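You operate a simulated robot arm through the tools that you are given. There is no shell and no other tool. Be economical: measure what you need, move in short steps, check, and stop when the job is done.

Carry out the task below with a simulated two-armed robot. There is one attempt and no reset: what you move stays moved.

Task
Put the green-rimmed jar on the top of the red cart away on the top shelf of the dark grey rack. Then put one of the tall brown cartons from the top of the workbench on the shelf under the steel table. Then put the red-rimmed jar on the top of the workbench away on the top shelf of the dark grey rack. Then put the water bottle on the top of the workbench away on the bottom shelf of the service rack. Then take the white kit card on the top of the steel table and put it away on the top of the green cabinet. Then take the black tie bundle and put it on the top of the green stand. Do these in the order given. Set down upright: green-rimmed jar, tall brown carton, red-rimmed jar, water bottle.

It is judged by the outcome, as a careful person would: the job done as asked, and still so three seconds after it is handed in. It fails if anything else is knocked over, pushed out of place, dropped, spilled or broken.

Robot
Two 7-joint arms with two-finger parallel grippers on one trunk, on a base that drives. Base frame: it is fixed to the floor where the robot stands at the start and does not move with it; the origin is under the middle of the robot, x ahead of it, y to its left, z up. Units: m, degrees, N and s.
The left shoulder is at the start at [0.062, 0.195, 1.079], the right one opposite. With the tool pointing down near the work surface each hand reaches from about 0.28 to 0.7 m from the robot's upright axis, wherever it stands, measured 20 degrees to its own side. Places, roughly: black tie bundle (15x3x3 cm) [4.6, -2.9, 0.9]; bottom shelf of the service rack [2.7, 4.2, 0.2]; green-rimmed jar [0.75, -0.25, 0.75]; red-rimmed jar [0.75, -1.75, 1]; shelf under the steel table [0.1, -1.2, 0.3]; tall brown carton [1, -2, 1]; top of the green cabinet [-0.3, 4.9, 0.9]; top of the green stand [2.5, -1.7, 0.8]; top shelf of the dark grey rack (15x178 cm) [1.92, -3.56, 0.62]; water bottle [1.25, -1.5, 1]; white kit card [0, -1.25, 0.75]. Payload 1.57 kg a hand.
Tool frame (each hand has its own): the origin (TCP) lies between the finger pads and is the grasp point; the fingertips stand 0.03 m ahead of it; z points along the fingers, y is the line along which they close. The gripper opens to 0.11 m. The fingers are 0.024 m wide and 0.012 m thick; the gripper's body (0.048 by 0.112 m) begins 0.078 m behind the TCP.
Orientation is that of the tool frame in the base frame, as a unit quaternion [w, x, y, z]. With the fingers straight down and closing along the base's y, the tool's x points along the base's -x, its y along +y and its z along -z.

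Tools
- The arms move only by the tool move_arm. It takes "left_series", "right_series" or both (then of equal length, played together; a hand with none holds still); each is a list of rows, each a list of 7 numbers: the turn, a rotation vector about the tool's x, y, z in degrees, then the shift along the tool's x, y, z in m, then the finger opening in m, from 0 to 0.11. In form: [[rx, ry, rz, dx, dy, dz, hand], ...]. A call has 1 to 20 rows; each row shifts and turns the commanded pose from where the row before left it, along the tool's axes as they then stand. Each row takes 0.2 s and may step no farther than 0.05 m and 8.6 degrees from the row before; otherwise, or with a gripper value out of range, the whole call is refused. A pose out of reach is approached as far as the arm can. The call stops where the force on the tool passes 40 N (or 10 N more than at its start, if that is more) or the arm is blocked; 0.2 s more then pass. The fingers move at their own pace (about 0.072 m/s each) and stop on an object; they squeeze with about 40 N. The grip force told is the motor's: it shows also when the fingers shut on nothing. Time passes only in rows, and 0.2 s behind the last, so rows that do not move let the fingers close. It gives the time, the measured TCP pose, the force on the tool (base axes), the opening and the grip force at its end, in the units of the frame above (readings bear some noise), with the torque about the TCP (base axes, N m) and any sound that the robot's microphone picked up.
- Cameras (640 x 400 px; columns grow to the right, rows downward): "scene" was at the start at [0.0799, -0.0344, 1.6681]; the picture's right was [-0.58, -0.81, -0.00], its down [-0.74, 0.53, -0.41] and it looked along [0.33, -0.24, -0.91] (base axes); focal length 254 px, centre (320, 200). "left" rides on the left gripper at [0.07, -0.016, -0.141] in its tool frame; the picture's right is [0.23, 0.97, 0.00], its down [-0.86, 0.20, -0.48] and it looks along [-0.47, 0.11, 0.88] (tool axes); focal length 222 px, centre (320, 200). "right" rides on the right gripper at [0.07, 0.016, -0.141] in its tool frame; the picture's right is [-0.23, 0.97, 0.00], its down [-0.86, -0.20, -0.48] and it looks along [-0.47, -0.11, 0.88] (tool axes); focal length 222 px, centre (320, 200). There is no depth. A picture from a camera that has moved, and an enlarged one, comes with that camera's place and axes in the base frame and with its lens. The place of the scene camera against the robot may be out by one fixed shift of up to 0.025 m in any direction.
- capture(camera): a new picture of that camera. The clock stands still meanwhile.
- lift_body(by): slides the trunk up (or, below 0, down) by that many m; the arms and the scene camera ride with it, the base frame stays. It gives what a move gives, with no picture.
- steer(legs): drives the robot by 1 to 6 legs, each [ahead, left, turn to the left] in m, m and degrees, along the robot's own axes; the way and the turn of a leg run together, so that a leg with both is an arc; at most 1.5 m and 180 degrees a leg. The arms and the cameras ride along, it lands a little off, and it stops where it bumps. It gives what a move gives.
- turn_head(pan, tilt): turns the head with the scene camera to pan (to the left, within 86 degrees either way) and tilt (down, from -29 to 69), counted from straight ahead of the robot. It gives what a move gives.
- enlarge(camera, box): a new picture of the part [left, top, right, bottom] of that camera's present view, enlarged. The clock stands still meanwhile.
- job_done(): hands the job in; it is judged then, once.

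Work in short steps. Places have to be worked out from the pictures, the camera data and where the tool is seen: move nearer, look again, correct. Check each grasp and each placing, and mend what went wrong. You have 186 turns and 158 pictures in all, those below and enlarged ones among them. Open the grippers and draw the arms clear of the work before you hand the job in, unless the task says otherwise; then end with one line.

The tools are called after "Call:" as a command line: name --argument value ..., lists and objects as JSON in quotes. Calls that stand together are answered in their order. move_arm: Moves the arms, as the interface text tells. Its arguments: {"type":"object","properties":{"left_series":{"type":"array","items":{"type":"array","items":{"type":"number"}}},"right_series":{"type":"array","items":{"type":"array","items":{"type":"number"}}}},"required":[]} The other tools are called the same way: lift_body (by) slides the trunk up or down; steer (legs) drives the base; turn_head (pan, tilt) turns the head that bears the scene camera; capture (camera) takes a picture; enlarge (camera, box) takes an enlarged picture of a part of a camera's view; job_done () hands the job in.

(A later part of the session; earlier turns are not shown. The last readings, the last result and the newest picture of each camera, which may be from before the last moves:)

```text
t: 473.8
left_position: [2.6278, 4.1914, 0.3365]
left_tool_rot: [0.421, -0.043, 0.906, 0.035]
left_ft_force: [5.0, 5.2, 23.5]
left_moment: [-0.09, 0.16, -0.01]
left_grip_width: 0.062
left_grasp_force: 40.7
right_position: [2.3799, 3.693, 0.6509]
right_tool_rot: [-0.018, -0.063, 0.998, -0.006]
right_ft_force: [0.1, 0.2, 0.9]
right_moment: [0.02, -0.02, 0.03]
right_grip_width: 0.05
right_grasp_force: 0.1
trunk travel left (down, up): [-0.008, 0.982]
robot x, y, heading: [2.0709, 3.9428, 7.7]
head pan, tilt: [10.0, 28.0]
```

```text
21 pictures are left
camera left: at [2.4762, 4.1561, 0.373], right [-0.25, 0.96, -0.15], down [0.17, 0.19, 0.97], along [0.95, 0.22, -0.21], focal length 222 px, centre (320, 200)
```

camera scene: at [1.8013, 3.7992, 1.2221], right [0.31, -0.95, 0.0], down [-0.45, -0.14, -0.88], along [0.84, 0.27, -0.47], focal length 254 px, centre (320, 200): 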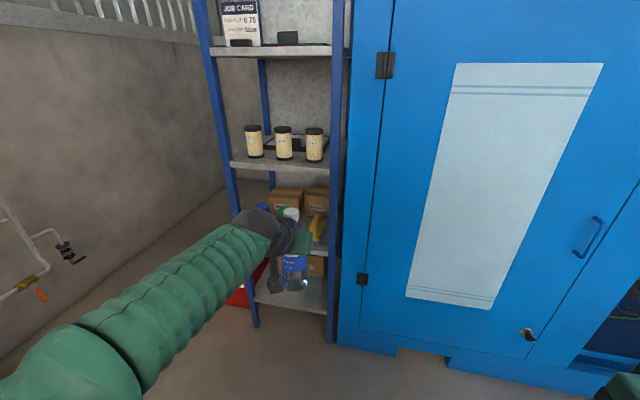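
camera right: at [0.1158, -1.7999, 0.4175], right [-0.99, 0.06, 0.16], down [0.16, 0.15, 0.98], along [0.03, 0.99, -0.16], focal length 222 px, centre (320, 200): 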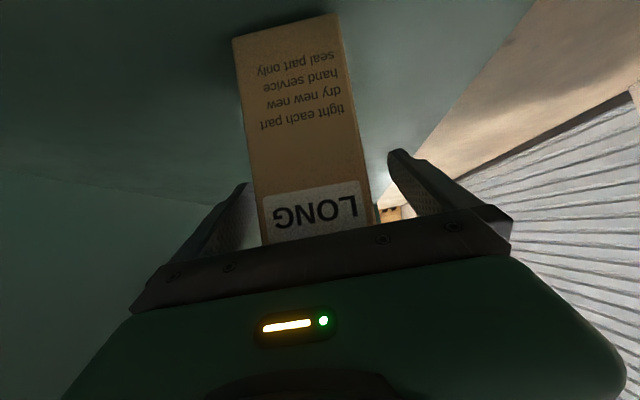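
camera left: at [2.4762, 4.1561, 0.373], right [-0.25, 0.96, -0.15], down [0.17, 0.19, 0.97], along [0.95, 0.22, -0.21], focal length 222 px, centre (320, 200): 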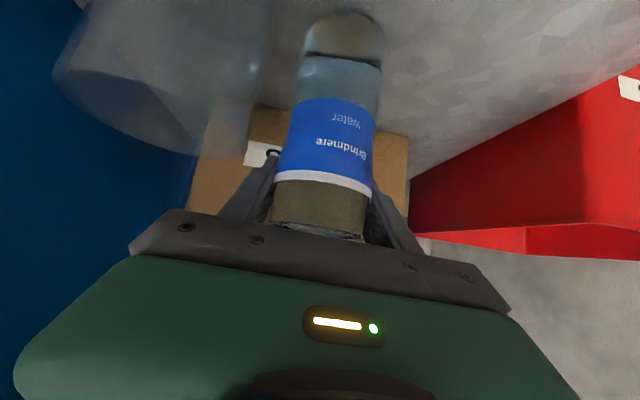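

Contact; bottle is upright on the shelf. Release gently and withdraw.

Call:
move_arm --left_series '[[0, 0, 0, -0.0023, 0, -0.002, 0.03], [0, 0, 0, 0, 0, 0, 0.063], [0, 0, 0, 0, 0, 0, 0.067], [0, 0, 0, 0, 0, 0, 0.075], [0, 0, 0, 0, 0, 0, 0.08], [0, 0, 0, 0, 0, 0, 0.08]]'

Call:
steer --legs '[[-0.2, 0, 0]]'

Call:
capture --camera "left"

```text
t: 475.2
left_position: [2.6263, 4.1912, 0.3348]
left_tool_rot: [0.416, -0.044, 0.908, 0.036]
left_ft_force: [-0.3, 0.3, 0.4]
left_moment: [0.03, -0.01, -0.01]
left_grip_width: 0.08
left_grasp_force: 0.0
right_position: [2.3813, 3.6943, 0.6508]
right_tool_rot: [-0.02, -0.063, 0.998, -0.006]
right_ft_force: [0.0, 0.3, 1.5]
right_moment: [0.02, 0.01, -0.03]
right_grip_width: 0.0505
right_grasp_force: 0.1
trunk travel left (down, up): [-0.008, 0.982]
robot x, y, heading: [2.0675, 3.9471, 7.9]
head pan, tilt: [10.0, 28.0]
```

```text
t: 476.8
left_position: [2.4262, 4.1637, 0.335]
left_tool_rot: [0.416, -0.043, 0.908, 0.035]
left_ft_force: [1.2, -0.5, -0.5]
left_moment: [0.02, 0.01, 0.0]
left_grip_width: 0.08
left_grasp_force: 0.1
right_position: [2.1831, 3.6647, 0.6508]
right_tool_rot: [-0.019, -0.063, 0.998, -0.006]
right_ft_force: [-0.5, 0.5, -0.9]
right_moment: [0.01, -0.01, 0.0]
right_grip_width: 0.0502
right_grasp_force: 0.1
trunk travel left (down, up): [-0.008, 0.982]
robot x, y, heading: [1.8666, 3.9136, 7.9]
head pan, tilt: [10.0, 28.0]
```

```text
20 pictures are left
camera left: at [2.2763, 4.1282, 0.3733], right [-0.25, 0.96, -0.15], down [0.17, 0.19, 0.97], along [0.95, 0.22, -0.22], focal length 222 px, centre (320, 200)
```

left: 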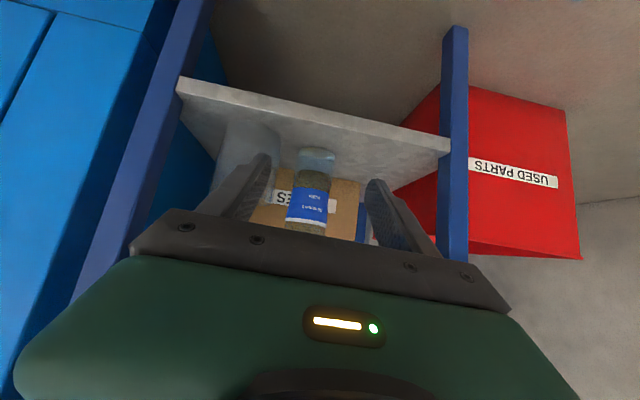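

Bottle stands upright on the bottom shelf. Raise, return the left hand to vertical, and drive back (north of the table, then west and south) toward the kit card.

Call:
lift_body --by 0.4

Call:
steer --legs '[[-0.25, 0, -8], [0, 0.16, 0], [-1.3, 0, 0], [-0.9, 0, 0], [0, -1.45, 0], [0, -1.45, 0]]'

Call:
move_arm --left_series '[[0, 7, 0, -0.01, 0, -0.04, 0.08], [0, 7, 0, -0.01, 0, -0.04, 0.08], [0, 7, 0, -0.01, 0, -0.04, 0.08], [0, 7, 0, 0, 0, -0.04, 0.08], [0, 7, 0, 0, 0, -0.04, 0.08], [0, 7, 0, 0, 0, -0.04, 0.08], [0, 7, 0, 0, 0, -0.03, 0.08], [0, 0, 0, 0, 0, 0, 0.08]]'

```text
t: 480.6
left_position: [2.4266, 4.1631, 0.7346]
left_tool_rot: [0.416, -0.044, 0.908, 0.036]
left_ft_force: [-0.5, -0.4, 0.0]
left_moment: [0.0, 0.05, -0.02]
left_grip_width: 0.0799
left_grasp_force: 0.1
right_position: [2.1823, 3.6667, 1.0507]
right_tool_rot: [-0.02, -0.064, 0.998, -0.006]
right_ft_force: [-0.3, 0.1, -0.4]
right_moment: [0.04, -0.01, 0.02]
right_grip_width: 0.0499
right_grasp_force: 0.1
trunk travel left (down, up): [-0.408, 0.582]
robot x, y, heading: [1.8694, 3.9132, 8.0]
head pan, tilt: [10.0, 28.0]
```

```text
t: 507.4
left_position: [-0.0374, 1.3597, 0.7351]
left_tool_rot: [0.418, 0.035, 0.908, -0.001]
left_ft_force: [-0.4, 0.0, -0.5]
left_moment: [0.01, -0.01, 0.01]
left_grip_width: 0.0797
left_grasp_force: 0.1
right_position: [-0.3641, 0.9122, 1.051]
right_tool_rot: [-0.02, 0.024, 0.999, -0.005]
right_ft_force: [-0.4, 0.1, 0.0]
right_moment: [0.01, 0.04, -0.01]
right_grip_width: 0.0499
right_grasp_force: 0.0
trunk travel left (down, up): [-0.408, 0.582]
robot x, y, heading: [-0.6297, 1.2103, -2.1]
head pan, tilt: [10.0, 28.0]
```

```text
t: 509.2
left_position: [-0.1416, 1.3568, 0.9842]
left_tool_rot: [0.005, 0.032, 0.999, 0.014]
left_ft_force: [0.4, -0.1, 0.4]
left_moment: [-0.01, -0.01, 0.01]
left_grip_width: 0.0799
left_grasp_force: 0.1
right_position: [-0.3641, 0.9119, 1.0527]
right_tool_rot: [-0.019, 0.024, 1.0, -0.005]
right_ft_force: [-0.3, -0.2, -0.4]
right_moment: [0.01, 0.0, -0.01]
right_grip_width: 0.0502
right_grasp_force: 0.2
trunk travel left (down, up): [-0.408, 0.582]
robot x, y, heading: [-0.6296, 1.2086, -2.0]
head pan, tilt: [10.0, 28.0]
```

Left hand vertical again. Raise it, drive down the corridor to the card, and yaw the hand 90° so the fingers close across the card's thickness.

Call:
lift_body --by 0.25

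Call:
steer --legs '[[-0.09, -1.2, 2], [0, -1.15, 0]]'

Call:
move_arm --left_series '[[0, 0, 8.2, 0, 0, 0, 0.08], [0, 0, 8.2, 0, 0, 0, 0.08], [0, 0, 8.2, 0, 0, 0, 0.08], [0, 0, 8.2, 0, 0, 0, 0.08], [0, 0, 8.2, 0, 0, 0, 0.08], [0, 0, 8.2, 0, 0, 0, 0.08], [0, 0, 8.2, 0, 0, 0, 0.08], [0, 0, 8.2, 0, 0, 0, 0.08], [0, 0, 8.2, 0, 0, 0, 0.08], [0, 0, 8.2, 0, 0, 0, 0.08], [0, 0, 8, 0, 0, 0, 0.08]]'

Call:
turn_head --pan 0 --tilt 50

Call:
enlarge --camera "scene" --box '[200, 100, 440, 250]'

```text
t: 511.8
left_position: [-0.1416, 1.3565, 1.2331]
left_tool_rot: [0.004, 0.032, 0.999, 0.013]
left_ft_force: [-0.1, -0.7, -0.4]
left_moment: [-0.01, -0.04, 0.0]
left_grip_width: 0.0798
left_grasp_force: 0.0
right_position: [-0.3642, 0.9106, 1.3011]
right_tool_rot: [-0.02, 0.023, 1.0, -0.003]
right_ft_force: [0.7, -0.2, 0.3]
right_moment: [-0.04, -0.01, -0.01]
right_grip_width: 0.0501
right_grasp_force: 0.2
trunk travel left (down, up): [-0.658, 0.332]
robot x, y, heading: [-0.6245, 1.2108, -2.2]
head pan, tilt: [10.0, 28.0]
```

```text
t: 523.2
left_position: [-0.2368, -0.9335, 1.2324]
left_tool_rot: [0.003, 0.009, 1.0, 0.013]
left_ft_force: [0.0, 0.3, -0.4]
left_moment: [-0.01, -0.02, -0.02]
left_grip_width: 0.0802
left_grasp_force: 0.1
right_position: [-0.4382, -1.3884, 1.302]
right_tool_rot: [-0.019, 0.001, 1.0, -0.005]
right_ft_force: [0.8, 0.2, 0.1]
right_moment: [0.0, -0.04, -0.02]
right_grip_width: 0.0503
right_grasp_force: 0.1
trunk travel left (down, up): [-0.658, 0.332]
robot x, y, heading: [-0.7169, -1.0999, 0.5]
head pan, tilt: [10.0, 28.0]
```

```text
t: 525.6
left_position: [-0.2354, -0.9341, 1.233]
left_tool_rot: [-0.007, 0.715, 0.699, 0.012]
left_ft_force: [-0.5, 0.5, 0.4]
left_moment: [0.01, 0.01, -0.01]
left_grip_width: 0.0801
left_grasp_force: 0.2
right_position: [-0.4374, -1.3891, 1.3011]
right_tool_rot: [-0.02, 0.001, 1.0, -0.004]
right_ft_force: [0.9, 0.5, 0.1]
right_moment: [0.04, 0.03, 0.02]
right_grip_width: 0.0502
right_grasp_force: 0.0
trunk travel left (down, up): [-0.658, 0.332]
robot x, y, heading: [-0.713, -1.0981, 0.8]
head pan, tilt: [10.0, 28.0]
```

```text
t: 526.5
left_position: [-0.236, -0.934, 1.2334]
left_tool_rot: [-0.007, 0.713, 0.701, 0.012]
left_ft_force: [-0.3, 0.0, 1.1]
left_moment: [-0.01, 0.01, -0.03]
left_grip_width: 0.0799
left_grasp_force: 0.1
right_position: [-0.4379, -1.3902, 1.301]
right_tool_rot: [-0.019, 0.001, 1.0, -0.005]
right_ft_force: [-0.4, -0.2, -0.1]
right_moment: [-0.03, 0.04, -0.04]
right_grip_width: 0.0501
right_grasp_force: 0.2
trunk travel left (down, up): [-0.658, 0.332]
robot x, y, heading: [-0.7188, -1.1012, 0.7]
head pan, tilt: [0.0, 50.0]
```

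```text
2.67 times, centred on (320, 175) of scene
camera zoom: at [-0.6075, -1.097, 1.6696], right [0.01, -1.0, 0.0], down [-0.77, -0.01, -0.64], along [0.64, 0.01, -0.77], focal length 678 px, centre (320, 267)
```

zoom: 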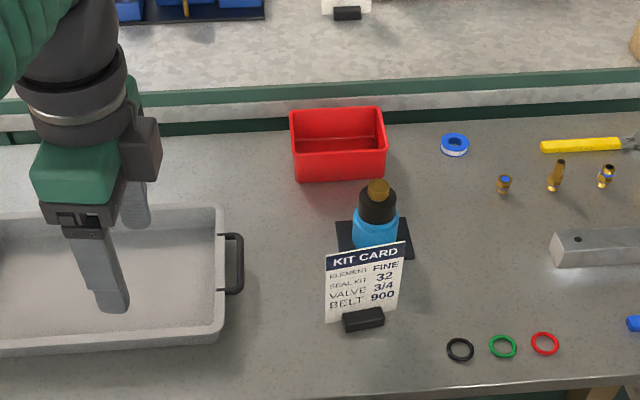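

Kit card stands in a small foot at ≈(0.0,-1.153), top z≈0.975, turned ~10°. Drive closer, move the hand above it with the yaw corrected, and look.

Call:
steer --legs '[[0.13, -0.1, 0]]'

Call:
move_arm --left_series '[[0, 0, -5, -0.02, 0.018, 0, 0.08], [0, 0, -5, -0.02, 0.018, 0, 0.08], [0, 0, 0, -0.022, 0.014, 0, 0.08], [0, 0, 0, -0.022, 0.014, 0.02, 0.08], [0, 0, 0, -0.022, 0.014, 0.04, 0.08], [0, 0, 0, -0.022, 0.014, 0.04, 0.08], [0, 0, 0, 0, 0, 0, 0.08]]'

Call:
capture --camera "left"

```text
t: 527.9
left_position: [-0.1094, -1.0235, 1.2339]
left_tool_rot: [-0.003, 0.713, 0.701, 0.011]
left_ft_force: [-0.4, 0.1, -0.7]
left_moment: [-0.07, -0.02, -0.03]
left_grip_width: 0.0802
left_grasp_force: 0.1
right_position: [-0.3119, -1.4794, 1.304]
right_tool_rot: [-0.019, 0.001, 1.0, -0.008]
right_ft_force: [0.5, 0.1, 0.0]
right_moment: [0.02, -0.01, 0.02]
right_grip_width: 0.0502
right_grasp_force: 0.1
trunk travel left (down, up): [-0.658, 0.332]
robot x, y, heading: [-0.5896, -1.2022, 0.6]
head pan, tilt: [0.0, 50.0]
```

```text
t: 529.5
left_position: [-0.0006, -1.1431, 1.1303]
left_tool_rot: [-0.006, 0.65, 0.76, 0.014]
left_ft_force: [0.6, -0.4, 1.4]
left_moment: [-0.01, 0.0, -0.01]
left_grip_width: 0.08
left_grasp_force: 0.2
right_position: [-0.3105, -1.4855, 1.3013]
right_tool_rot: [-0.019, 0.001, 1.0, -0.005]
right_ft_force: [-0.2, 0.1, 0.4]
right_moment: [0.0, 0.03, -0.01]
right_grip_width: 0.0502
right_grasp_force: 0.1
trunk travel left (down, up): [-0.658, 0.332]
robot x, y, heading: [-0.5881, -1.1981, 0.6]
head pan, tilt: [0.0, 50.0]
```

```text
18 pictures are left
camera left: at [-0.0286, -1.0821, 1.2731], right [0.93, 0.38, 0.02], down [0.33, -0.83, 0.46], along [0.19, -0.42, -0.89], focal length 222 px, centre (320, 200)
```

left: 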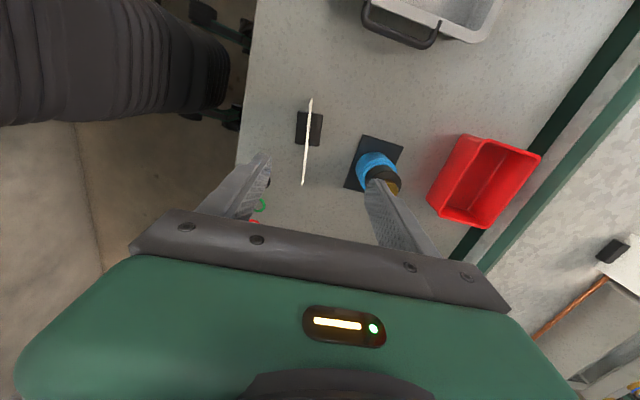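

Card top edge runs from (-0.029,-1.099) to (0.003,-1.209); centre (-0.013,-1.154). Correct yaw and position, descend and grip.

Call:
move_arm --left_series '[[0, 0, -6, -0.009, -0.014, 0, 0.05], [0, 0, 0, 0, 0, 0.04, 0.05], [0, 0, 0, 0, 0, 0.04, 0.05], [0, 0, 0, 0, 0, 0.04, 0.05], [0, 0, 0, 0, 0, 0.035, 0.05], [0, 0, 0, 0, 0, 0.02, 0.05], [0, 0, 0, 0, 0, 0, 0], [0, 0, 0, 0, 0, 0, 0], [0, 0, 0, 0, 0, 0, 0], [0, 0, 0, 0, 0, 0, 0]]'

Call:
capture --camera "left"

```text
t: 531.7
left_position: [-0.0123, -1.1532, 0.954]
left_tool_rot: [-0.006, 0.609, 0.793, 0.014]
left_ft_force: [-0.9, -0.8, 2.0]
left_moment: [0.02, 0.1, -0.02]
left_grip_width: 0.0026
left_grasp_force: 23.6
right_position: [-0.3107, -1.4883, 1.3003]
right_tool_rot: [-0.019, 0.0, 1.0, -0.003]
right_ft_force: [-0.7, 0.1, -0.2]
right_moment: [0.0, 0.04, -0.02]
right_grip_width: 0.0502
right_grasp_force: 0.1
trunk travel left (down, up): [-0.658, 0.332]
robot x, y, heading: [-0.5877, -1.1979, 0.4]
head pan, tilt: [0.0, 50.0]
```

```text
17 pictures are left
camera left: at [-0.0479, -1.0955, 1.0979], right [0.88, 0.47, 0.02], down [0.41, -0.79, 0.46], along [0.23, -0.4, -0.89], focal length 222 px, centre (320, 200)
```

left: 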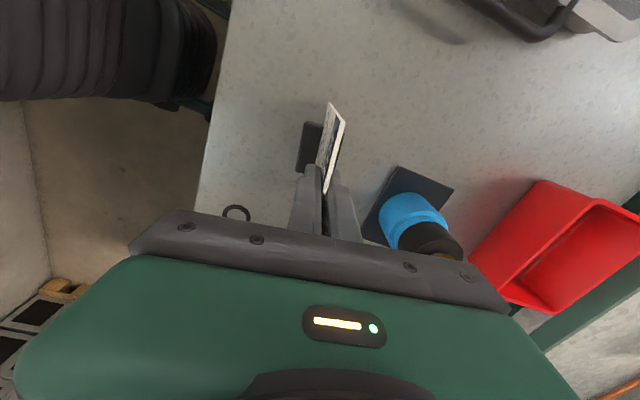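

Card gripped (2.6 mm). Lift and drive to the green cabinet, facing north.

Call:
lift_body --by 0.3

Call:
steer --legs '[[-0.1, 1.4, 0], [0, 1.45, 0], [0, 1.45, 0], [0, 0.65, 0], [0.45, 0, 0], [0, 0, 89.6]]'

Call:
turn_head --pan 0 --tilt 35

Call:
capture --camera "scene"

```text
t: 534.7
left_position: [-0.0121, -1.153, 1.2551]
left_tool_rot: [-0.006, 0.609, 0.793, 0.014]
left_ft_force: [0.8, -0.6, -1.5]
left_moment: [-0.03, -0.01, 0.01]
left_grip_width: 0.0026
left_grasp_force: 23.6
right_position: [-0.3088, -1.49, 1.5993]
right_tool_rot: [-0.019, 0.001, 1.0, -0.002]
right_ft_force: [-0.2, -0.3, 0.4]
right_moment: [-0.02, -0.01, 0.01]
right_grip_width: 0.05
right_grasp_force: 0.0
trunk travel left (down, up): [-0.958, 0.032]
robot x, y, heading: [-0.5832, -1.1996, 0.7]
head pan, tilt: [0.0, 50.0]
```

```text
t: 564.7
left_position: [-0.4812, 4.3649, 1.2555]
left_tool_rot: [-0.015, -0.157, 0.987, 0.005]
left_ft_force: [-0.5, -0.4, -0.9]
left_moment: [0.04, 0.01, 0.01]
left_grip_width: 0.0027
left_grasp_force: 23.8
right_position: [-0.1302, 4.0864, 1.6008]
right_tool_rot: [0.012, 0.725, -0.688, 0.016]
right_ft_force: [0.9, -0.3, 0.7]
right_moment: [-0.01, -0.01, 0.01]
right_grip_width: 0.0502
right_grasp_force: 0.1
trunk travel left (down, up): [-0.958, 0.032]
robot x, y, heading: [-0.4052, 3.7917, 93.6]
head pan, tilt: [0.0, 50.0]
```

```text
t: 565.5
left_position: [-0.4835, 4.3638, 1.2568]
left_tool_rot: [-0.016, -0.156, 0.988, 0.005]
left_ft_force: [0.5, 0.2, -0.9]
left_moment: [0.02, 0.01, -0.03]
left_grip_width: 0.0025
left_grasp_force: 23.9
right_position: [-0.1315, 4.0854, 1.6012]
right_tool_rot: [0.01, 0.725, -0.688, 0.016]
right_ft_force: [0.9, 0.6, 0.1]
right_moment: [-0.03, -0.02, 0.01]
right_grip_width: 0.0501
right_grasp_force: 0.0
trunk travel left (down, up): [-0.958, 0.032]
robot x, y, heading: [-0.4095, 3.7926, 93.4]
head pan, tilt: [0.0, 35.0]
```

```text
16 pictures are left
camera scene: at [-0.4145, 3.9195, 1.9911], right [1.0, 0.06, 0.0], down [0.04, -0.57, -0.82], along [-0.05, 0.82, -0.58], focal length 254 px, centre (320, 200)
```

scene: 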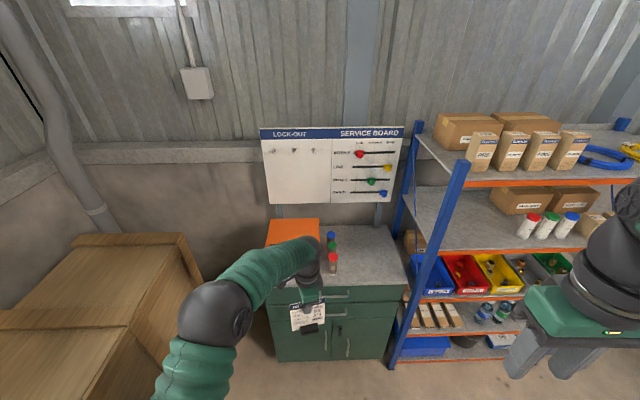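

Cabinet top has free space on the right, about (-0.19,4.87). Drive there, then lower.

Call:
steer --legs '[[0, -0.315, 0], [0.485, 0, 0]]'

Call:
lift_body --by -0.14

Call:
capture --camera "left"

```text
t: 570.1
left_position: [-0.1979, 4.8687, 1.257]
left_tool_rot: [-0.017, -0.159, 0.987, 0.007]
left_ft_force: [0.1, -0.2, -1.1]
left_moment: [-0.03, 0.09, 0.01]
left_grip_width: 0.0025
left_grasp_force: 24.2
right_position: [0.1553, 4.5907, 1.6006]
right_tool_rot: [0.011, 0.727, -0.687, 0.013]
right_ft_force: [-0.1, 0.6, -0.3]
right_moment: [-0.02, 0.06, 0.01]
right_grip_width: 0.0499
right_grasp_force: 0.1
trunk travel left (down, up): [-0.958, 0.032]
robot x, y, heading: [-0.1297, 4.3002, 94.0]
head pan, tilt: [0.0, 35.0]
```

```text
t: 571.8
left_position: [-0.2059, 4.8698, 1.1166]
left_tool_rot: [-0.014, -0.158, 0.987, 0.005]
left_ft_force: [-0.3, 0.5, -0.9]
left_moment: [0.01, 0.01, 0.03]
left_grip_width: 0.0025
left_grasp_force: 24.1
right_position: [0.1464, 4.5934, 1.4609]
right_tool_rot: [0.011, 0.726, -0.688, 0.017]
right_ft_force: [0.3, 0.0, 0.7]
right_moment: [-0.04, 0.01, -0.01]
right_grip_width: 0.0502
right_grasp_force: 0.0
trunk travel left (down, up): [-0.818, 0.172]
robot x, y, heading: [-0.127, 4.299, 93.8]
head pan, tilt: [0.0, 35.0]
```

```text
15 pictures are left
camera left: at [-0.2632, 4.831, 1.2588], right [-0.52, 0.85, 0.02], down [0.76, 0.45, 0.46], along [0.38, 0.26, -0.89], focal length 222 px, centre (320, 200)
```

left: 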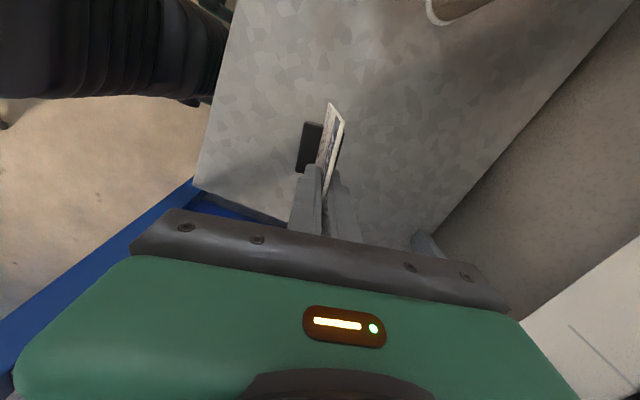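

Good spot. Lower stepwise until contact.

Call:
lift_body --by -0.03

Call:
lift_body --by -0.012

Call:
lift_body --by -0.01

Call:
lift_body --by -0.008

```text
t: 572.5
left_position: [-0.2061, 4.8706, 1.0864]
left_tool_rot: [-0.014, -0.158, 0.987, 0.006]
left_ft_force: [0.0, 0.4, -0.2]
left_moment: [0.03, 0.02, 0.01]
left_grip_width: 0.0027
left_grasp_force: 24.1
right_position: [0.1448, 4.5927, 1.4304]
right_tool_rot: [0.01, 0.726, -0.687, 0.016]
right_ft_force: [-0.3, -0.5, -0.1]
right_moment: [-0.06, 0.0, -0.02]
right_grip_width: 0.0501
right_grasp_force: 0.1
trunk travel left (down, up): [-0.788, 0.202]
robot x, y, heading: [-0.1259, 4.3016, 93.8]
head pan, tilt: [0.0, 35.0]
```

```text
t: 573.1
left_position: [-0.2059, 4.8711, 1.0739]
left_tool_rot: [-0.014, -0.159, 0.987, 0.006]
left_ft_force: [-0.1, 0.6, -1.4]
left_moment: [-0.03, 0.0, -0.01]
left_grip_width: 0.0029
left_grasp_force: 24.2
right_position: [0.1458, 4.5931, 1.4189]
right_tool_rot: [0.009, 0.726, -0.687, 0.018]
right_ft_force: [0.5, 0.2, -0.3]
right_moment: [0.0, 0.0, -0.02]
right_grip_width: 0.0503
right_grasp_force: 0.0
trunk travel left (down, up): [-0.776, 0.214]
robot x, y, heading: [-0.1285, 4.3014, 94.0]
head pan, tilt: [0.0, 35.0]
```

```text
t: 573.7
left_position: [-0.2061, 4.8708, 1.0639]
left_tool_rot: [-0.015, -0.158, 0.987, 0.007]
left_ft_force: [0.2, -0.2, -1.7]
left_moment: [0.0, 0.02, 0.03]
left_grip_width: 0.0026
left_grasp_force: 24.1
right_position: [0.1458, 4.5924, 1.4085]
right_tool_rot: [0.01, 0.726, -0.688, 0.018]
right_ft_force: [-1.2, -0.3, 0.1]
right_moment: [-0.02, 0.0, -0.01]
right_grip_width: 0.0503
right_grasp_force: 0.0
trunk travel left (down, up): [-0.766, 0.224]
robot x, y, heading: [-0.1301, 4.3024, 93.5]
head pan, tilt: [0.0, 35.0]
```

```text
t: 574.3
left_position: [-0.2083, 4.8705, 1.0546]
left_tool_rot: [-0.014, -0.158, 0.987, 0.005]
left_ft_force: [0.4, 0.3, -0.6]
left_moment: [0.0, 0.0, 0.01]
left_grip_width: 0.0027
left_grasp_force: 23.7
right_position: [0.1458, 4.5926, 1.4006]
right_tool_rot: [0.01, 0.726, -0.687, 0.016]
right_ft_force: [0.6, 0.7, 0.1]
right_moment: [0.02, 0.0, -0.02]
right_grip_width: 0.0501
right_grasp_force: 0.2
trunk travel left (down, up): [-0.758, 0.232]
robot x, y, heading: [-0.1264, 4.3013, 94.1]
head pan, tilt: [0.0, 35.0]
```

Call:
lift_body --by -0.008

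Call:
lift_body --by -0.008

Call:
lift_body --by -0.008

Call:
lift_body --by -0.008

```text
t: 574.8
left_position: [-0.207, 4.8706, 1.0505]
left_tool_rot: [-0.014, -0.159, 0.987, 0.008]
left_ft_force: [-1.4, 1.8, 19.3]
left_moment: [-0.21, -0.11, -0.03]
left_grip_width: 0.0028
left_grasp_force: 24.6
right_position: [0.1466, 4.5918, 1.3934]
right_tool_rot: [0.01, 0.726, -0.688, 0.015]
right_ft_force: [-0.2, 0.2, 0.1]
right_moment: [-0.05, -0.01, 0.02]
right_grip_width: 0.0501
right_grasp_force: 0.0
trunk travel left (down, up): [-0.75, 0.24]
robot x, y, heading: [-0.1269, 4.3037, 93.8]
head pan, tilt: [0.0, 35.0]
```

```text
t: 575.4
left_position: [-0.2073, 4.8702, 1.0414]
left_tool_rot: [-0.013, -0.159, 0.987, 0.006]
left_ft_force: [-0.7, 4.1, 20.2]
left_moment: [0.14, -0.02, 0.01]
left_grip_width: 0.0027
left_grasp_force: 23.6
right_position: [0.1461, 4.5912, 1.3846]
right_tool_rot: [0.009, 0.726, -0.687, 0.016]
right_ft_force: [-0.2, 0.7, -0.3]
right_moment: [-0.02, -0.03, 0.0]
right_grip_width: 0.0502
right_grasp_force: 0.0
trunk travel left (down, up): [-0.742, 0.248]
robot x, y, heading: [-0.1269, 4.301, 93.9]
head pan, tilt: [0.0, 35.0]
```

```text
t: 576.0
left_position: [-0.2063, 4.8668, 1.0316]
left_tool_rot: [-0.014, -0.158, 0.987, 0.003]
left_ft_force: [-1.8, -3.7, 14.0]
left_moment: [-0.76, -0.23, -0.07]
left_grip_width: 0.0027
left_grasp_force: 24.4
right_position: [0.1454, 4.5903, 1.3774]
right_tool_rot: [0.009, 0.726, -0.687, 0.016]
right_ft_force: [0.4, 0.8, -0.2]
right_moment: [-0.01, 0.05, -0.03]
right_grip_width: 0.0503
right_grasp_force: 0.0
trunk travel left (down, up): [-0.734, 0.256]
robot x, y, heading: [-0.129, 4.298, 93.9]
head pan, tilt: [0.0, 35.0]
```

```text
t: 576.5
left_position: [-0.2053, 4.867, 1.0259]
left_tool_rot: [-0.014, -0.158, 0.987, 0.007]
left_ft_force: [0.0, -4.7, 18.3]
left_moment: [-0.81, -0.34, 0.02]
left_grip_width: 0.0028
left_grasp_force: 23.4
right_position: [0.1473, 4.5879, 1.3702]
right_tool_rot: [0.01, 0.726, -0.688, 0.015]
right_ft_force: [-0.5, 0.0, 0.9]
right_moment: [-0.03, -0.02, -0.02]
right_grip_width: 0.0501
right_grasp_force: 0.0
trunk travel left (down, up): [-0.726, 0.264]
robot x, y, heading: [-0.1289, 4.3014, 94.0]
head pan, tilt: [0.0, 35.0]
```

Contact was at z≈1.05 and the fingers slid down the card a little. Check before release.

Call:
capture --camera "left"

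```text
14 pictures are left
camera left: at [-0.2637, 4.8278, 1.1679], right [-0.52, 0.85, 0.02], down [0.76, 0.45, 0.46], along [0.38, 0.26, -0.89], focal length 222 px, centre (320, 200)
```

left: 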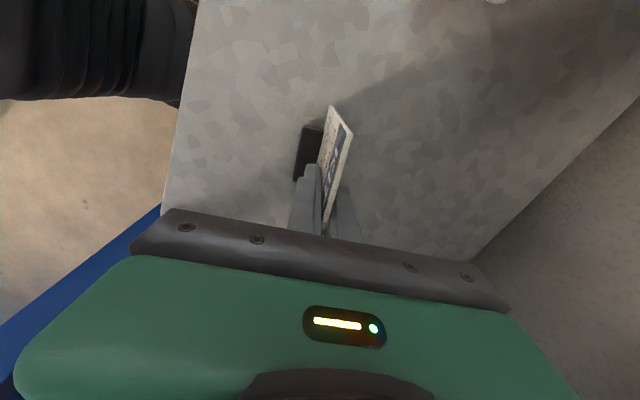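

Looks fine, standing on its foot. Release, rise, and verify.

Call:
move_arm --left_series '[[0, 0, 0, 0, 0, -0.004, 0], [0, 0, 0, 0, 0, 0, 0.01], [0, 0, 0, 0, 0, 0, 0.03], [0, 0, 0, 0, 0, 0, 0.05], [0, 0, 0, 0, 0, 0, 0.05], [0, 0, 0, 0, 0, -0.03, 0.05], [0, 0, 0, 0, 0, -0.04, 0.05], [0, 0, 0, 0, 0, -0.04, 0.05], [0, 0, 0, 0, 0, -0.04, 0.05], [0, 0, 0, 0, 0, -0.04, 0.05]]'

Call:
capture --camera "left"

```text
t: 578.7
left_position: [-0.1991, 4.869, 1.2188]
left_tool_rot: [-0.014, -0.158, 0.987, 0.005]
left_ft_force: [0.2, -1.0, 0.8]
left_moment: [0.04, 0.02, 0.01]
left_grip_width: 0.0501
left_grasp_force: 0.1
right_position: [0.1461, 4.5926, 1.369]
right_tool_rot: [0.01, 0.726, -0.688, 0.016]
right_ft_force: [0.1, 0.9, 0.6]
right_moment: [0.0, 0.02, 0.01]
right_grip_width: 0.0504
right_grasp_force: 0.1
trunk travel left (down, up): [-0.726, 0.264]
robot x, y, heading: [-0.128, 4.2959, 94.0]
head pan, tilt: [0.0, 35.0]
```

```text
13 pictures are left
camera left: at [-0.257, 4.8297, 1.3614], right [-0.52, 0.85, 0.02], down [0.76, 0.45, 0.46], along [0.38, 0.26, -0.89], focal length 222 px, centre (320, 200)
```

left: 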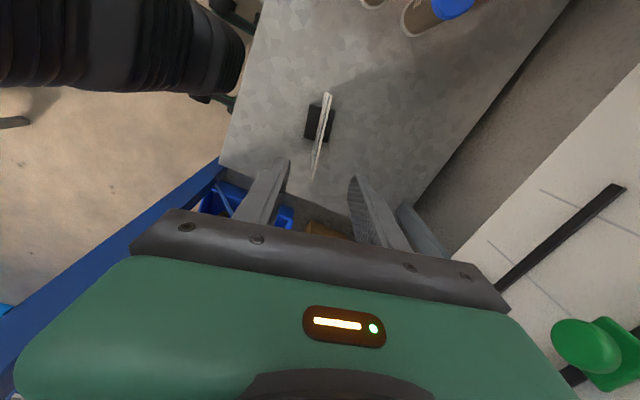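

Kit card stands on the cabinet. Head for the tie bundle via the same safe route: back, corridor south.

Call:
steer --legs '[[-0.5, 0, 0], [0, 0, -94], [-0.58, 0, 0], [0, -1.45, 0], [0, -1.45, 0], [0, -0.6, 0]]'

```text
t: 605.2
left_position: [-0.1114, 0.3598, 1.2181]
left_tool_rot: [-0.004, 0.607, 0.794, 0.013]
left_ft_force: [0.8, 0.1, 0.5]
left_moment: [0.03, -0.01, 0.0]
left_grip_width: 0.0502
left_grasp_force: 0.0
right_position: [-0.407, 0.0307, 1.3697]
right_tool_rot: [-0.019, -0.002, 1.0, -0.005]
right_ft_force: [0.0, -0.2, -0.1]
right_moment: [-0.04, 0.01, -0.03]
right_grip_width: 0.0501
right_grasp_force: 0.0
trunk travel left (down, up): [-0.726, 0.264]
robot x, y, heading: [-0.6819, 0.3194, 0.8]
head pan, tilt: [0.0, 35.0]
```

Call:
steer --legs '[[-0.04, -1.44, 0], [-0.02, -1.44, -0.8], [1.45, -0.05, 0], [1.45, 0, 0], [1.2, 0, 0]]'

Call:
turn_head --pan -5 --tilt 35

Call:
capture --camera "scene"

```text
t: 638.3
left_position: [3.9062, -2.7018, 1.2192]
left_tool_rot: [-0.004, 0.619, 0.786, 0.015]
left_ft_force: [0.3, 0.9, 0.9]
left_moment: [-0.03, 0.01, -0.06]
left_grip_width: 0.0501
left_grasp_force: 0.1
right_position: [3.5997, -3.0223, 1.3697]
right_tool_rot: [-0.018, 0.013, 1.0, -0.004]
right_ft_force: [-0.6, 1.5, 1.2]
right_moment: [-0.01, 0.06, 0.02]
right_grip_width: 0.0501
right_grasp_force: 0.0
trunk travel left (down, up): [-0.726, 0.264]
robot x, y, heading: [3.3307, -2.7255, -0.7]
head pan, tilt: [0.0, 35.0]
```

```text
t: 638.9
left_position: [3.9063, -2.7003, 1.2192]
left_tool_rot: [-0.004, 0.619, 0.785, 0.014]
left_ft_force: [0.1, 0.0, 0.5]
left_moment: [0.01, 0.01, 0.0]
left_grip_width: 0.05
left_grasp_force: 0.1
right_position: [3.5991, -3.0245, 1.3698]
right_tool_rot: [-0.018, 0.014, 1.0, -0.004]
right_ft_force: [0.1, -0.4, -0.1]
right_moment: [-0.01, -0.02, 0.0]
right_grip_width: 0.0499
right_grasp_force: 0.1
trunk travel left (down, up): [-0.726, 0.264]
robot x, y, heading: [3.3343, -2.7264, -1.0]
head pan, tilt: [-5.0, 35.0]
```

```text
12 pictures are left
camera scene: at [3.4525, -2.7328, 1.7592], right [-0.1, -0.99, 0.0], down [-0.57, 0.06, -0.82], along [0.81, -0.08, -0.57], focal length 254 px, centre (320, 200)
```

scene: 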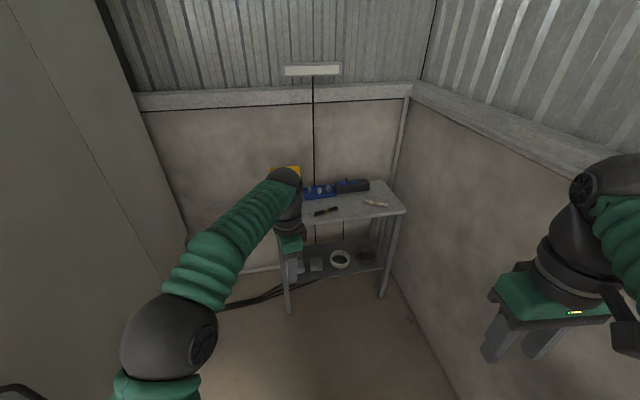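

I see the small table with a black bundle. Zoom in.

Call:
enlarge --camera "scene" --box '[260, 160, 420, 260]'

```text
4.00 times, centred on (340, 210) of scene
camera zoom: at [3.4525, -2.7328, 1.7592], right [-0.1, -0.99, 0.0], down [-0.57, 0.06, -0.82], along [0.81, -0.08, -0.57], focal length 1017 px, centre (240, 160)
```

zoom: 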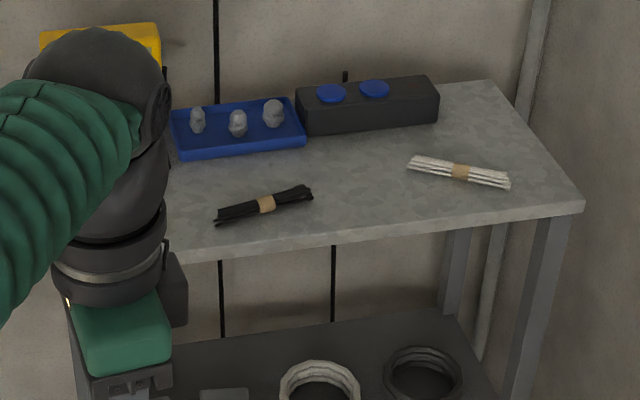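

Bundle centre ≈(4.562,-2.877), lying roughly along y. The right wall is near, so I'll use the right hand: extend it forward, yaw it ~74° to close across the bundle, and draw the left back.

Call:
move_arm --right_series '[[0, 0, 0, -0.045, 0.014, 0, 0.07], [0, 0, 0, -0.045, 0.014, 0, 0.07], [0, 0, 0, -0.045, 0.014, 0, 0.07], [0, 0, 0, -0.045, 0.014, 0, 0.07], [0, 0, 0, -0.045, 0.014, 0, 0.07], [0, 0, 0, -0.045, 0.014, 0, 0.07], [0, 0, 0, -0.045, 0.014, 0, 0.07], [0, 0, 7.4, 0, 0, 0, 0.07], [0, 0, 7.4, 0, 0, 0, 0.07], [0, 0, 7.4, 0, 0, 0, 0.07], [0, 0, 7.4, 0, 0, 0, 0.07], [0, 0, 7.4, 0, 0, 0, 0.07], [0, 0, 7.4, 0, 0, 0, 0.07], [0, 0, 7.4, 0, 0, 0, 0.07], [0, 0, 7.4, 0, 0, 0, 0.07], [0, 0, 7.4, 0, 0, 0, 0.07], [0, 0, 7.4, 0, 0, 0, 0.07]]' --left_series '[[0, 0, 0, 0, -0.04, 0, 0.05], [0, 0, 0, 0, -0.04, 0, 0.05], [0, 0, 0, 0, -0.04, 0, 0.05], [0, 0, 0, 0.02, -0.04, 0, 0.05], [0, 0, 0, 0.02, -0.04, 0, 0.05], [0, 0, 0, 0.02, 0, 0, 0.05], [0, 0, 0, 0.02, 0, 0, 0.05], [0, 0, 0, 0, 0, 0, 0.05], [0, 0, 0, 0, 0, 0, 0.05], [0, 0, 0, 0, 0, 0, 0.05], [0, 0, 0, 0, 0, 0, 0.05], [0, 0, 0, 0, 0, 0, 0.05], [0, 0, 0, 0, 0, 0, 0.05], [0, 0, 0, 0, 0, 0, 0.05], [0, 0, 0, 0, 0, 0, 0.05], [0, 0, 0, 0, 0, 0, 0.05], [0, 0, 0, 0, 0, 0, 0.05]]'

```text
t: 642.5
left_position: [3.6924, -2.67, 1.217]
left_tool_rot: [-0.004, 0.618, 0.786, 0.015]
left_ft_force: [-0.2, -0.2, -0.2]
left_moment: [0.03, -0.04, 0.0]
left_grip_width: 0.0502
left_grasp_force: 0.0
right_position: [3.8799, -2.9416, 1.3572]
right_tool_rot: [-0.011, 0.613, 0.79, -0.013]
right_ft_force: [0.1, 0.0, -0.4]
right_moment: [0.02, 0.0, 0.01]
right_grip_width: 0.0699
right_grasp_force: 0.1
right hand out of reach, approached as far as the arm can: row 7
trunk travel left (down, up): [-0.726, 0.264]
robot x, y, heading: [3.3311, -2.7265, -0.8]
head pan, tilt: [-5.0, 35.0]
```

Call:
steer --legs '[[0.68, 0.074, 0]]'

Call:
lift_body --by -0.25

Call:
capture --camera "right"

```text
t: 646.3
left_position: [4.3793, -2.6055, 1.217]
left_tool_rot: [-0.003, 0.619, 0.786, 0.015]
left_ft_force: [-0.4, 0.7, 1.5]
left_moment: [0.01, 0.02, 0.02]
left_grip_width: 0.0499
left_grasp_force: 0.1
right_position: [4.5677, -2.8756, 1.3583]
right_tool_rot: [-0.011, 0.612, 0.791, -0.013]
right_ft_force: [-0.6, 0.3, 0.4]
right_moment: [0.02, -0.02, 0.08]
right_grip_width: 0.0701
right_grasp_force: 0.0
trunk travel left (down, up): [-0.726, 0.264]
robot x, y, heading: [4.0251, -2.6614, -0.6]
head pan, tilt: [-5.0, 35.0]
```

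```text
t: 648.9
left_position: [4.3802, -2.6045, 0.9678]
left_tool_rot: [-0.004, 0.618, 0.786, 0.015]
left_ft_force: [0.2, 0.5, 0.0]
left_moment: [-0.01, -0.02, 0.03]
left_grip_width: 0.0503
left_grasp_force: 0.0
right_position: [4.5678, -2.8753, 1.1097]
right_tool_rot: [-0.011, 0.611, 0.791, -0.012]
right_ft_force: [0.8, -0.7, 0.3]
right_moment: [-0.01, -0.01, -0.01]
right_grip_width: 0.0701
right_grasp_force: 0.0
trunk travel left (down, up): [-0.476, 0.514]
robot x, y, heading: [4.022, -2.6608, -1.0]
head pan, tilt: [-5.0, 35.0]
```

```text
10 pictures are left
camera right: at [4.5717, -2.802, 1.2469], right [1.0, 0.02, -0.03], down [0.04, -0.87, 0.48], along [-0.02, -0.48, -0.87], focal length 222 px, centre (320, 200)
```

right: 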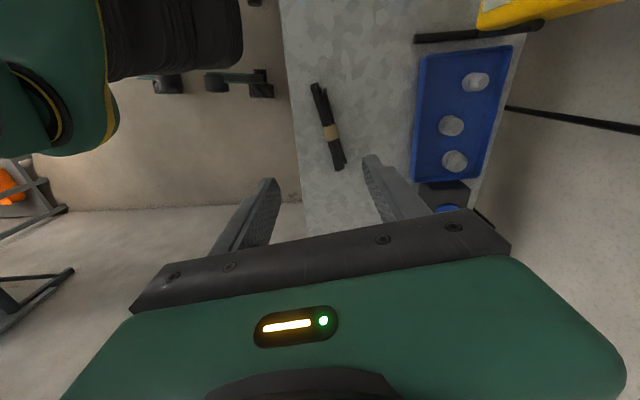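

Aligned. Rotate 5° more and descend, feeling for the table with the fingertips.

Call:
move_arm --right_series '[[0, 0, -5, 0, 0.006, 0, 0.07], [0, 0, 0, 0, 0, 0.04, 0.07], [0, 0, 0, 0, 0, 0.04, 0.07], [0, 0, 0, 0, 0, 0.04, 0.07], [0, 0, 0, 0, 0, 0.04, 0.07], [0, 0, 0, 0, 0, 0.015, 0.07], [0, 0, 0, 0, 0, 0, 0.07]]'

Call:
move_arm --right_series '[[0, 0, 0, 0, 0, 0.005, 0.07], [0, 0, 0, 0, 0, 0.005, 0.07], [0, 0, 0, 0, 0, 0, 0.07]]'

Call:
capture --camera "right"

```text
t: 650.5
left_position: [4.3795, -2.6052, 0.9682]
left_tool_rot: [-0.003, 0.618, 0.786, 0.014]
left_ft_force: [0.3, -0.6, -0.4]
left_moment: [-0.04, -0.01, 0.0]
left_grip_width: 0.05
left_grasp_force: 0.0
right_position: [4.5653, -2.8761, 0.9312]
right_tool_rot: [-0.011, 0.577, 0.817, -0.012]
right_ft_force: [-0.3, -0.5, 0.1]
right_moment: [0.03, 0.0, 0.03]
right_grip_width: 0.0701
right_grasp_force: 0.1
right hand out of reach, approached as far as the arm can: row 1
trunk travel left (down, up): [-0.476, 0.514]
robot x, y, heading: [4.0208, -2.6613, -0.5]
head pan, tilt: [-5.0, 35.0]
```

```text
t: 651.3
left_position: [4.3788, -2.6047, 0.9678]
left_tool_rot: [-0.004, 0.618, 0.786, 0.014]
left_ft_force: [-0.4, -0.2, 0.5]
left_moment: [-0.01, -0.04, -0.04]
left_grip_width: 0.0502
left_grasp_force: 0.1
right_position: [4.565, -2.8761, 0.921]
right_tool_rot: [-0.011, 0.576, 0.817, -0.013]
right_ft_force: [0.4, 0.5, -1.0]
right_moment: [0.03, 0.03, 0.0]
right_grip_width: 0.0699
right_grasp_force: 0.2
trunk travel left (down, up): [-0.476, 0.514]
robot x, y, heading: [4.0225, -2.6616, -0.7]
head pan, tilt: [-5.0, 35.0]
```

```text
9 pictures are left
camera right: at [4.562, -2.8033, 1.0604], right [0.99, 0.11, -0.03], down [0.11, -0.87, 0.48], along [0.02, -0.48, -0.88], focal length 222 px, centre (320, 200)
```

right: 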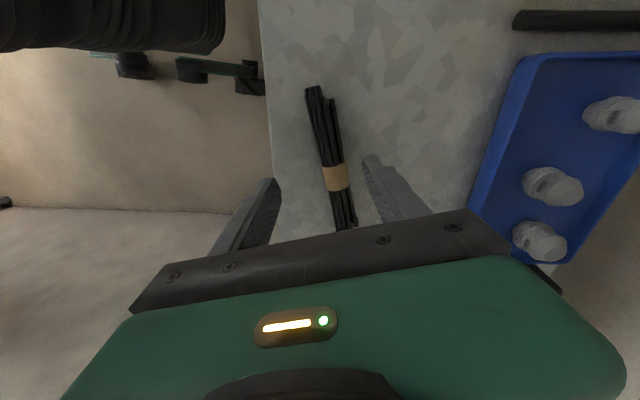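

Bundle lies lower (z≈0.845). Shift 1 cm and descend ~5 cm more, then close.

Call:
move_arm --right_series '[[0, 0, 0, 0, 0.009, 0.015, 0.07], [0, 0, 0, 0, 0, 0.02, 0.07], [0, 0, 0, 0, 0, 0.015, 0.07], [0, 0, 0, 0, 0, 0.004, 0.07], [0, 0, 0, 0, 0, 0, 0.07]]'

Call:
move_arm --right_series '[[0, 0, 0, 0, 0, 0, 0], [0, 0, 0, 0, 0, 0, 0], [0, 0, 0, 0, 0, 0, 0], [0, 0, 0, 0, 0, 0, 0], [0, 0, 0, 0, 0, 0, 0]]'

```text
t: 652.2
left_position: [4.3774, -2.6028, 0.9683]
left_tool_rot: [-0.002, 0.619, 0.786, 0.015]
left_ft_force: [0.0, 0.2, -0.3]
left_moment: [0.0, 0.05, 0.0]
left_grip_width: 0.05
left_grasp_force: 0.2
right_position: [4.5763, -2.8709, 0.8815]
right_tool_rot: [-0.001, 0.577, 0.816, -0.006]
right_ft_force: [-9.6, 3.9, 26.7]
right_moment: [0.64, -0.52, 0.12]
right_grip_width: 0.0626
right_grasp_force: 0.0
trunk travel left (down, up): [-0.476, 0.514]
robot x, y, heading: [4.0238, -2.6623, -0.5]
head pan, tilt: [-5.0, 35.0]
stopped in row 4 (right hand): the force on the tool passed its limit at 43 N (the readings are from after the stop); the commanded pose is now the measured one
```

```text
t: 652.9
left_position: [4.3777, -2.6056, 0.9674]
left_tool_rot: [-0.002, 0.618, 0.786, 0.015]
left_ft_force: [0.1, 0.0, 0.1]
left_moment: [-0.04, -0.01, -0.02]
left_grip_width: 0.0503
left_grasp_force: 0.1
right_position: [4.5803, -2.871, 0.8796]
right_tool_rot: [0.002, 0.577, 0.817, -0.003]
right_ft_force: [-0.9, 5.4, 13.2]
right_moment: [-0.38, -0.27, -0.02]
right_grip_width: 0.0227
right_grasp_force: 35.5
trunk travel left (down, up): [-0.476, 0.514]
robot x, y, heading: [4.0208, -2.6613, -1.0]
head pan, tilt: [-5.0, 35.0]
stopped in row 3 (right hand): the force on the tool passed its limit at 43 N (the readings are from after the stop); the commanded pose is now the measured one
```

Table at z≈0.85; the fingers hold the bundle (22.7 mm). Lift and check.

Call:
move_arm --right_series '[[0, 0, 0, 0, 0, -0.003, 0], [0, 0, 0, 0, 0, -0.01, 0], [0, 0, 0, 0, 0, -0.03, 0], [0, 0, 0, 0, 0, -0.03, 0], [0, 0, 0, 0, 0, 0, 0]]'

Call:
lift_body --by 0.25

Call:
capture --camera "right"

```text
t: 654.1
left_position: [4.3799, -2.6053, 0.9677]
left_tool_rot: [-0.004, 0.618, 0.786, 0.015]
left_ft_force: [-0.3, 0.4, 0.2]
left_moment: [-0.03, 0.01, 0.0]
left_grip_width: 0.0502
left_grasp_force: 0.1
right_position: [4.5811, -2.8721, 0.9504]
right_tool_rot: [0.001, 0.577, 0.817, -0.004]
right_ft_force: [0.4, -0.2, -0.8]
right_moment: [0.02, 0.02, 0.0]
right_grip_width: 0.0226
right_grasp_force: 35.0
trunk travel left (down, up): [-0.476, 0.514]
robot x, y, heading: [4.0238, -2.6593, -0.6]
head pan, tilt: [-5.0, 35.0]
```

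```text
t: 656.7
left_position: [4.3797, -2.6042, 1.2179]
left_tool_rot: [-0.004, 0.618, 0.786, 0.016]
left_ft_force: [-0.5, -0.3, -0.9]
left_moment: [0.02, 0.0, -0.01]
left_grip_width: 0.0503
left_grasp_force: 0.0
right_position: [4.5803, -2.8723, 1.1997]
right_tool_rot: [0.0, 0.577, 0.817, -0.006]
right_ft_force: [0.1, -0.8, 0.3]
right_moment: [0.0, 0.04, 0.01]
right_grip_width: 0.0229
right_grasp_force: 35.6
trunk travel left (down, up): [-0.726, 0.264]
robot x, y, heading: [4.0278, -2.6625, -0.6]
head pan, tilt: [-5.0, 35.0]
```

```text
8 pictures are left
camera right: at [4.5737, -2.7991, 1.3391], right [0.99, 0.11, -0.01], down [0.1, -0.87, 0.48], along [0.05, -0.48, -0.87], focal length 222 px, centre (320, 200)
```

right: 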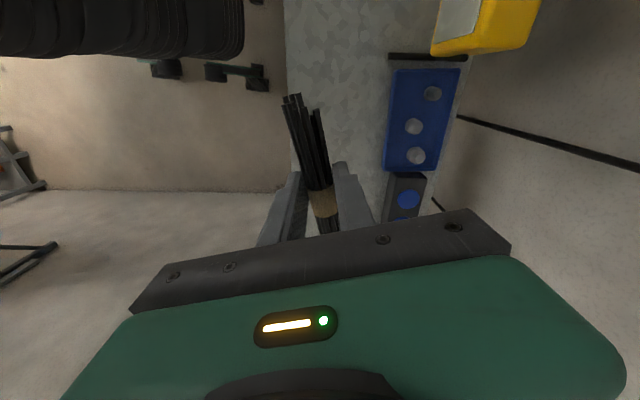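

Bundle is held. Drive back west and turn to face the green stand from the south.

Call:
steer --legs '[[-1.35, 0, 0], [0, -0.03, 96]]'

Call:
turn_head --pan 0 --tilt 40

Call:
capture --camera "scene"

```text
t: 667.4
left_position: [2.6214, -2.3302, 1.2179]
left_tool_rot: [-0.013, -0.174, 0.985, 0.007]
left_ft_force: [0.1, 0.0, 0.0]
left_moment: [-0.02, -0.02, 0.01]
left_grip_width: 0.0501
left_grasp_force: 0.1
right_position: [2.8634, -2.1006, 1.2001]
right_tool_rot: [0.004, -0.225, 0.974, -0.003]
right_ft_force: [0.9, 0.1, -0.1]
right_moment: [0.0, -0.01, -0.01]
right_grip_width: 0.0228
right_grasp_force: 35.1
trunk travel left (down, up): [-0.726, 0.264]
robot x, y, heading: [2.7151, -2.6807, 95.9]
head pan, tilt: [-5.0, 35.0]
```

```text
t: 668.0
left_position: [2.6214, -2.3314, 1.2181]
left_tool_rot: [-0.014, -0.175, 0.984, 0.008]
left_ft_force: [0.0, 0.2, 0.0]
left_moment: [-0.02, 0.03, 0.02]
left_grip_width: 0.0499
left_grasp_force: 0.1
right_position: [2.8623, -2.1008, 1.2006]
right_tool_rot: [0.002, -0.225, 0.974, -0.003]
right_ft_force: [0.9, -1.0, -0.8]
right_moment: [0.01, 0.01, 0.0]
right_grip_width: 0.0228
right_grasp_force: 35.1
trunk travel left (down, up): [-0.726, 0.264]
robot x, y, heading: [2.7144, -2.68, 95.8]
head pan, tilt: [0.0, 40.0]
```

```text
7 pictures are left
camera scene: at [2.7029, -2.5557, 1.7516], right [0.99, 0.1, 0.0], down [0.06, -0.64, -0.76], along [-0.08, 0.76, -0.64], focal length 254 px, centre (320, 200)
```

scene: 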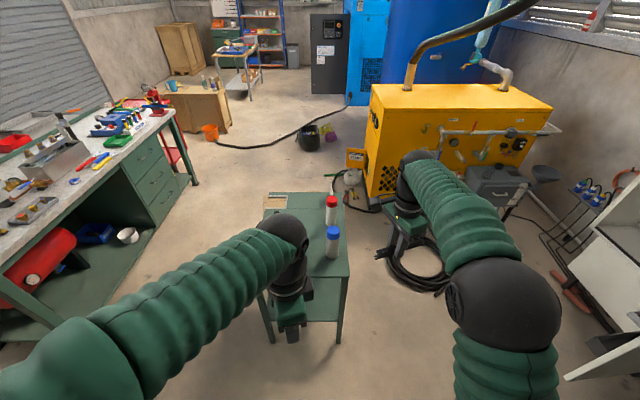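

Stand top spans about x 2.27–2.74, y −1.98…−1.43. Move the left hand aside to see the free area.

Call:
move_arm --left_series '[[0, 0, 0, 0.04, -0.02, 0, 0.05], [0, 0, 0, 0.04, -0.02, 0, 0.05], [0, 0, 0, 0.04, -0.02, 0, 0.05], [0, 0, 0, 0.04, -0.02, 0, 0.05], [0, 0, 0, 0.04, -0.01, 0, 0.05], [0, 0, 0, 0.04, 0, 0, 0.05]]'

Call:
enlarge --camera "scene" --box '[220, 180, 420, 305]'

```text
t: 669.4
left_position: [2.5038, -2.4044, 1.1812]
left_tool_rot: [-0.013, -0.174, 0.985, 0.008]
left_ft_force: [0.2, 0.8, 0.6]
left_moment: [0.01, -0.02, 0.02]
left_grip_width: 0.0502
left_grasp_force: 0.0
left hand out of reach, approached as far as the arm can: row 3, 4, 5, 6
right_position: [2.8628, -2.1001, 1.2003]
right_tool_rot: [0.004, -0.225, 0.974, -0.003]
right_ft_force: [0.3, -0.2, -0.3]
right_moment: [-0.03, 0.03, -0.01]
right_grip_width: 0.0228
right_grasp_force: 35.1
trunk travel left (down, up): [-0.726, 0.264]
robot x, y, heading: [2.7118, -2.6792, 96.0]
head pan, tilt: [0.0, 40.0]
```

```text
3.20 times, centred on (320, 242) of scene
camera zoom: at [2.7022, -2.5564, 1.7516], right [0.99, 0.1, 0.0], down [0.06, -0.64, -0.76], along [-0.08, 0.76, -0.64], focal length 814 px, centre (320, 64)
```

zoom: 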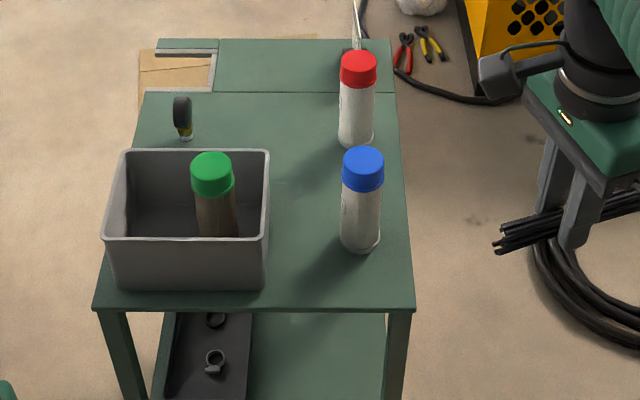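

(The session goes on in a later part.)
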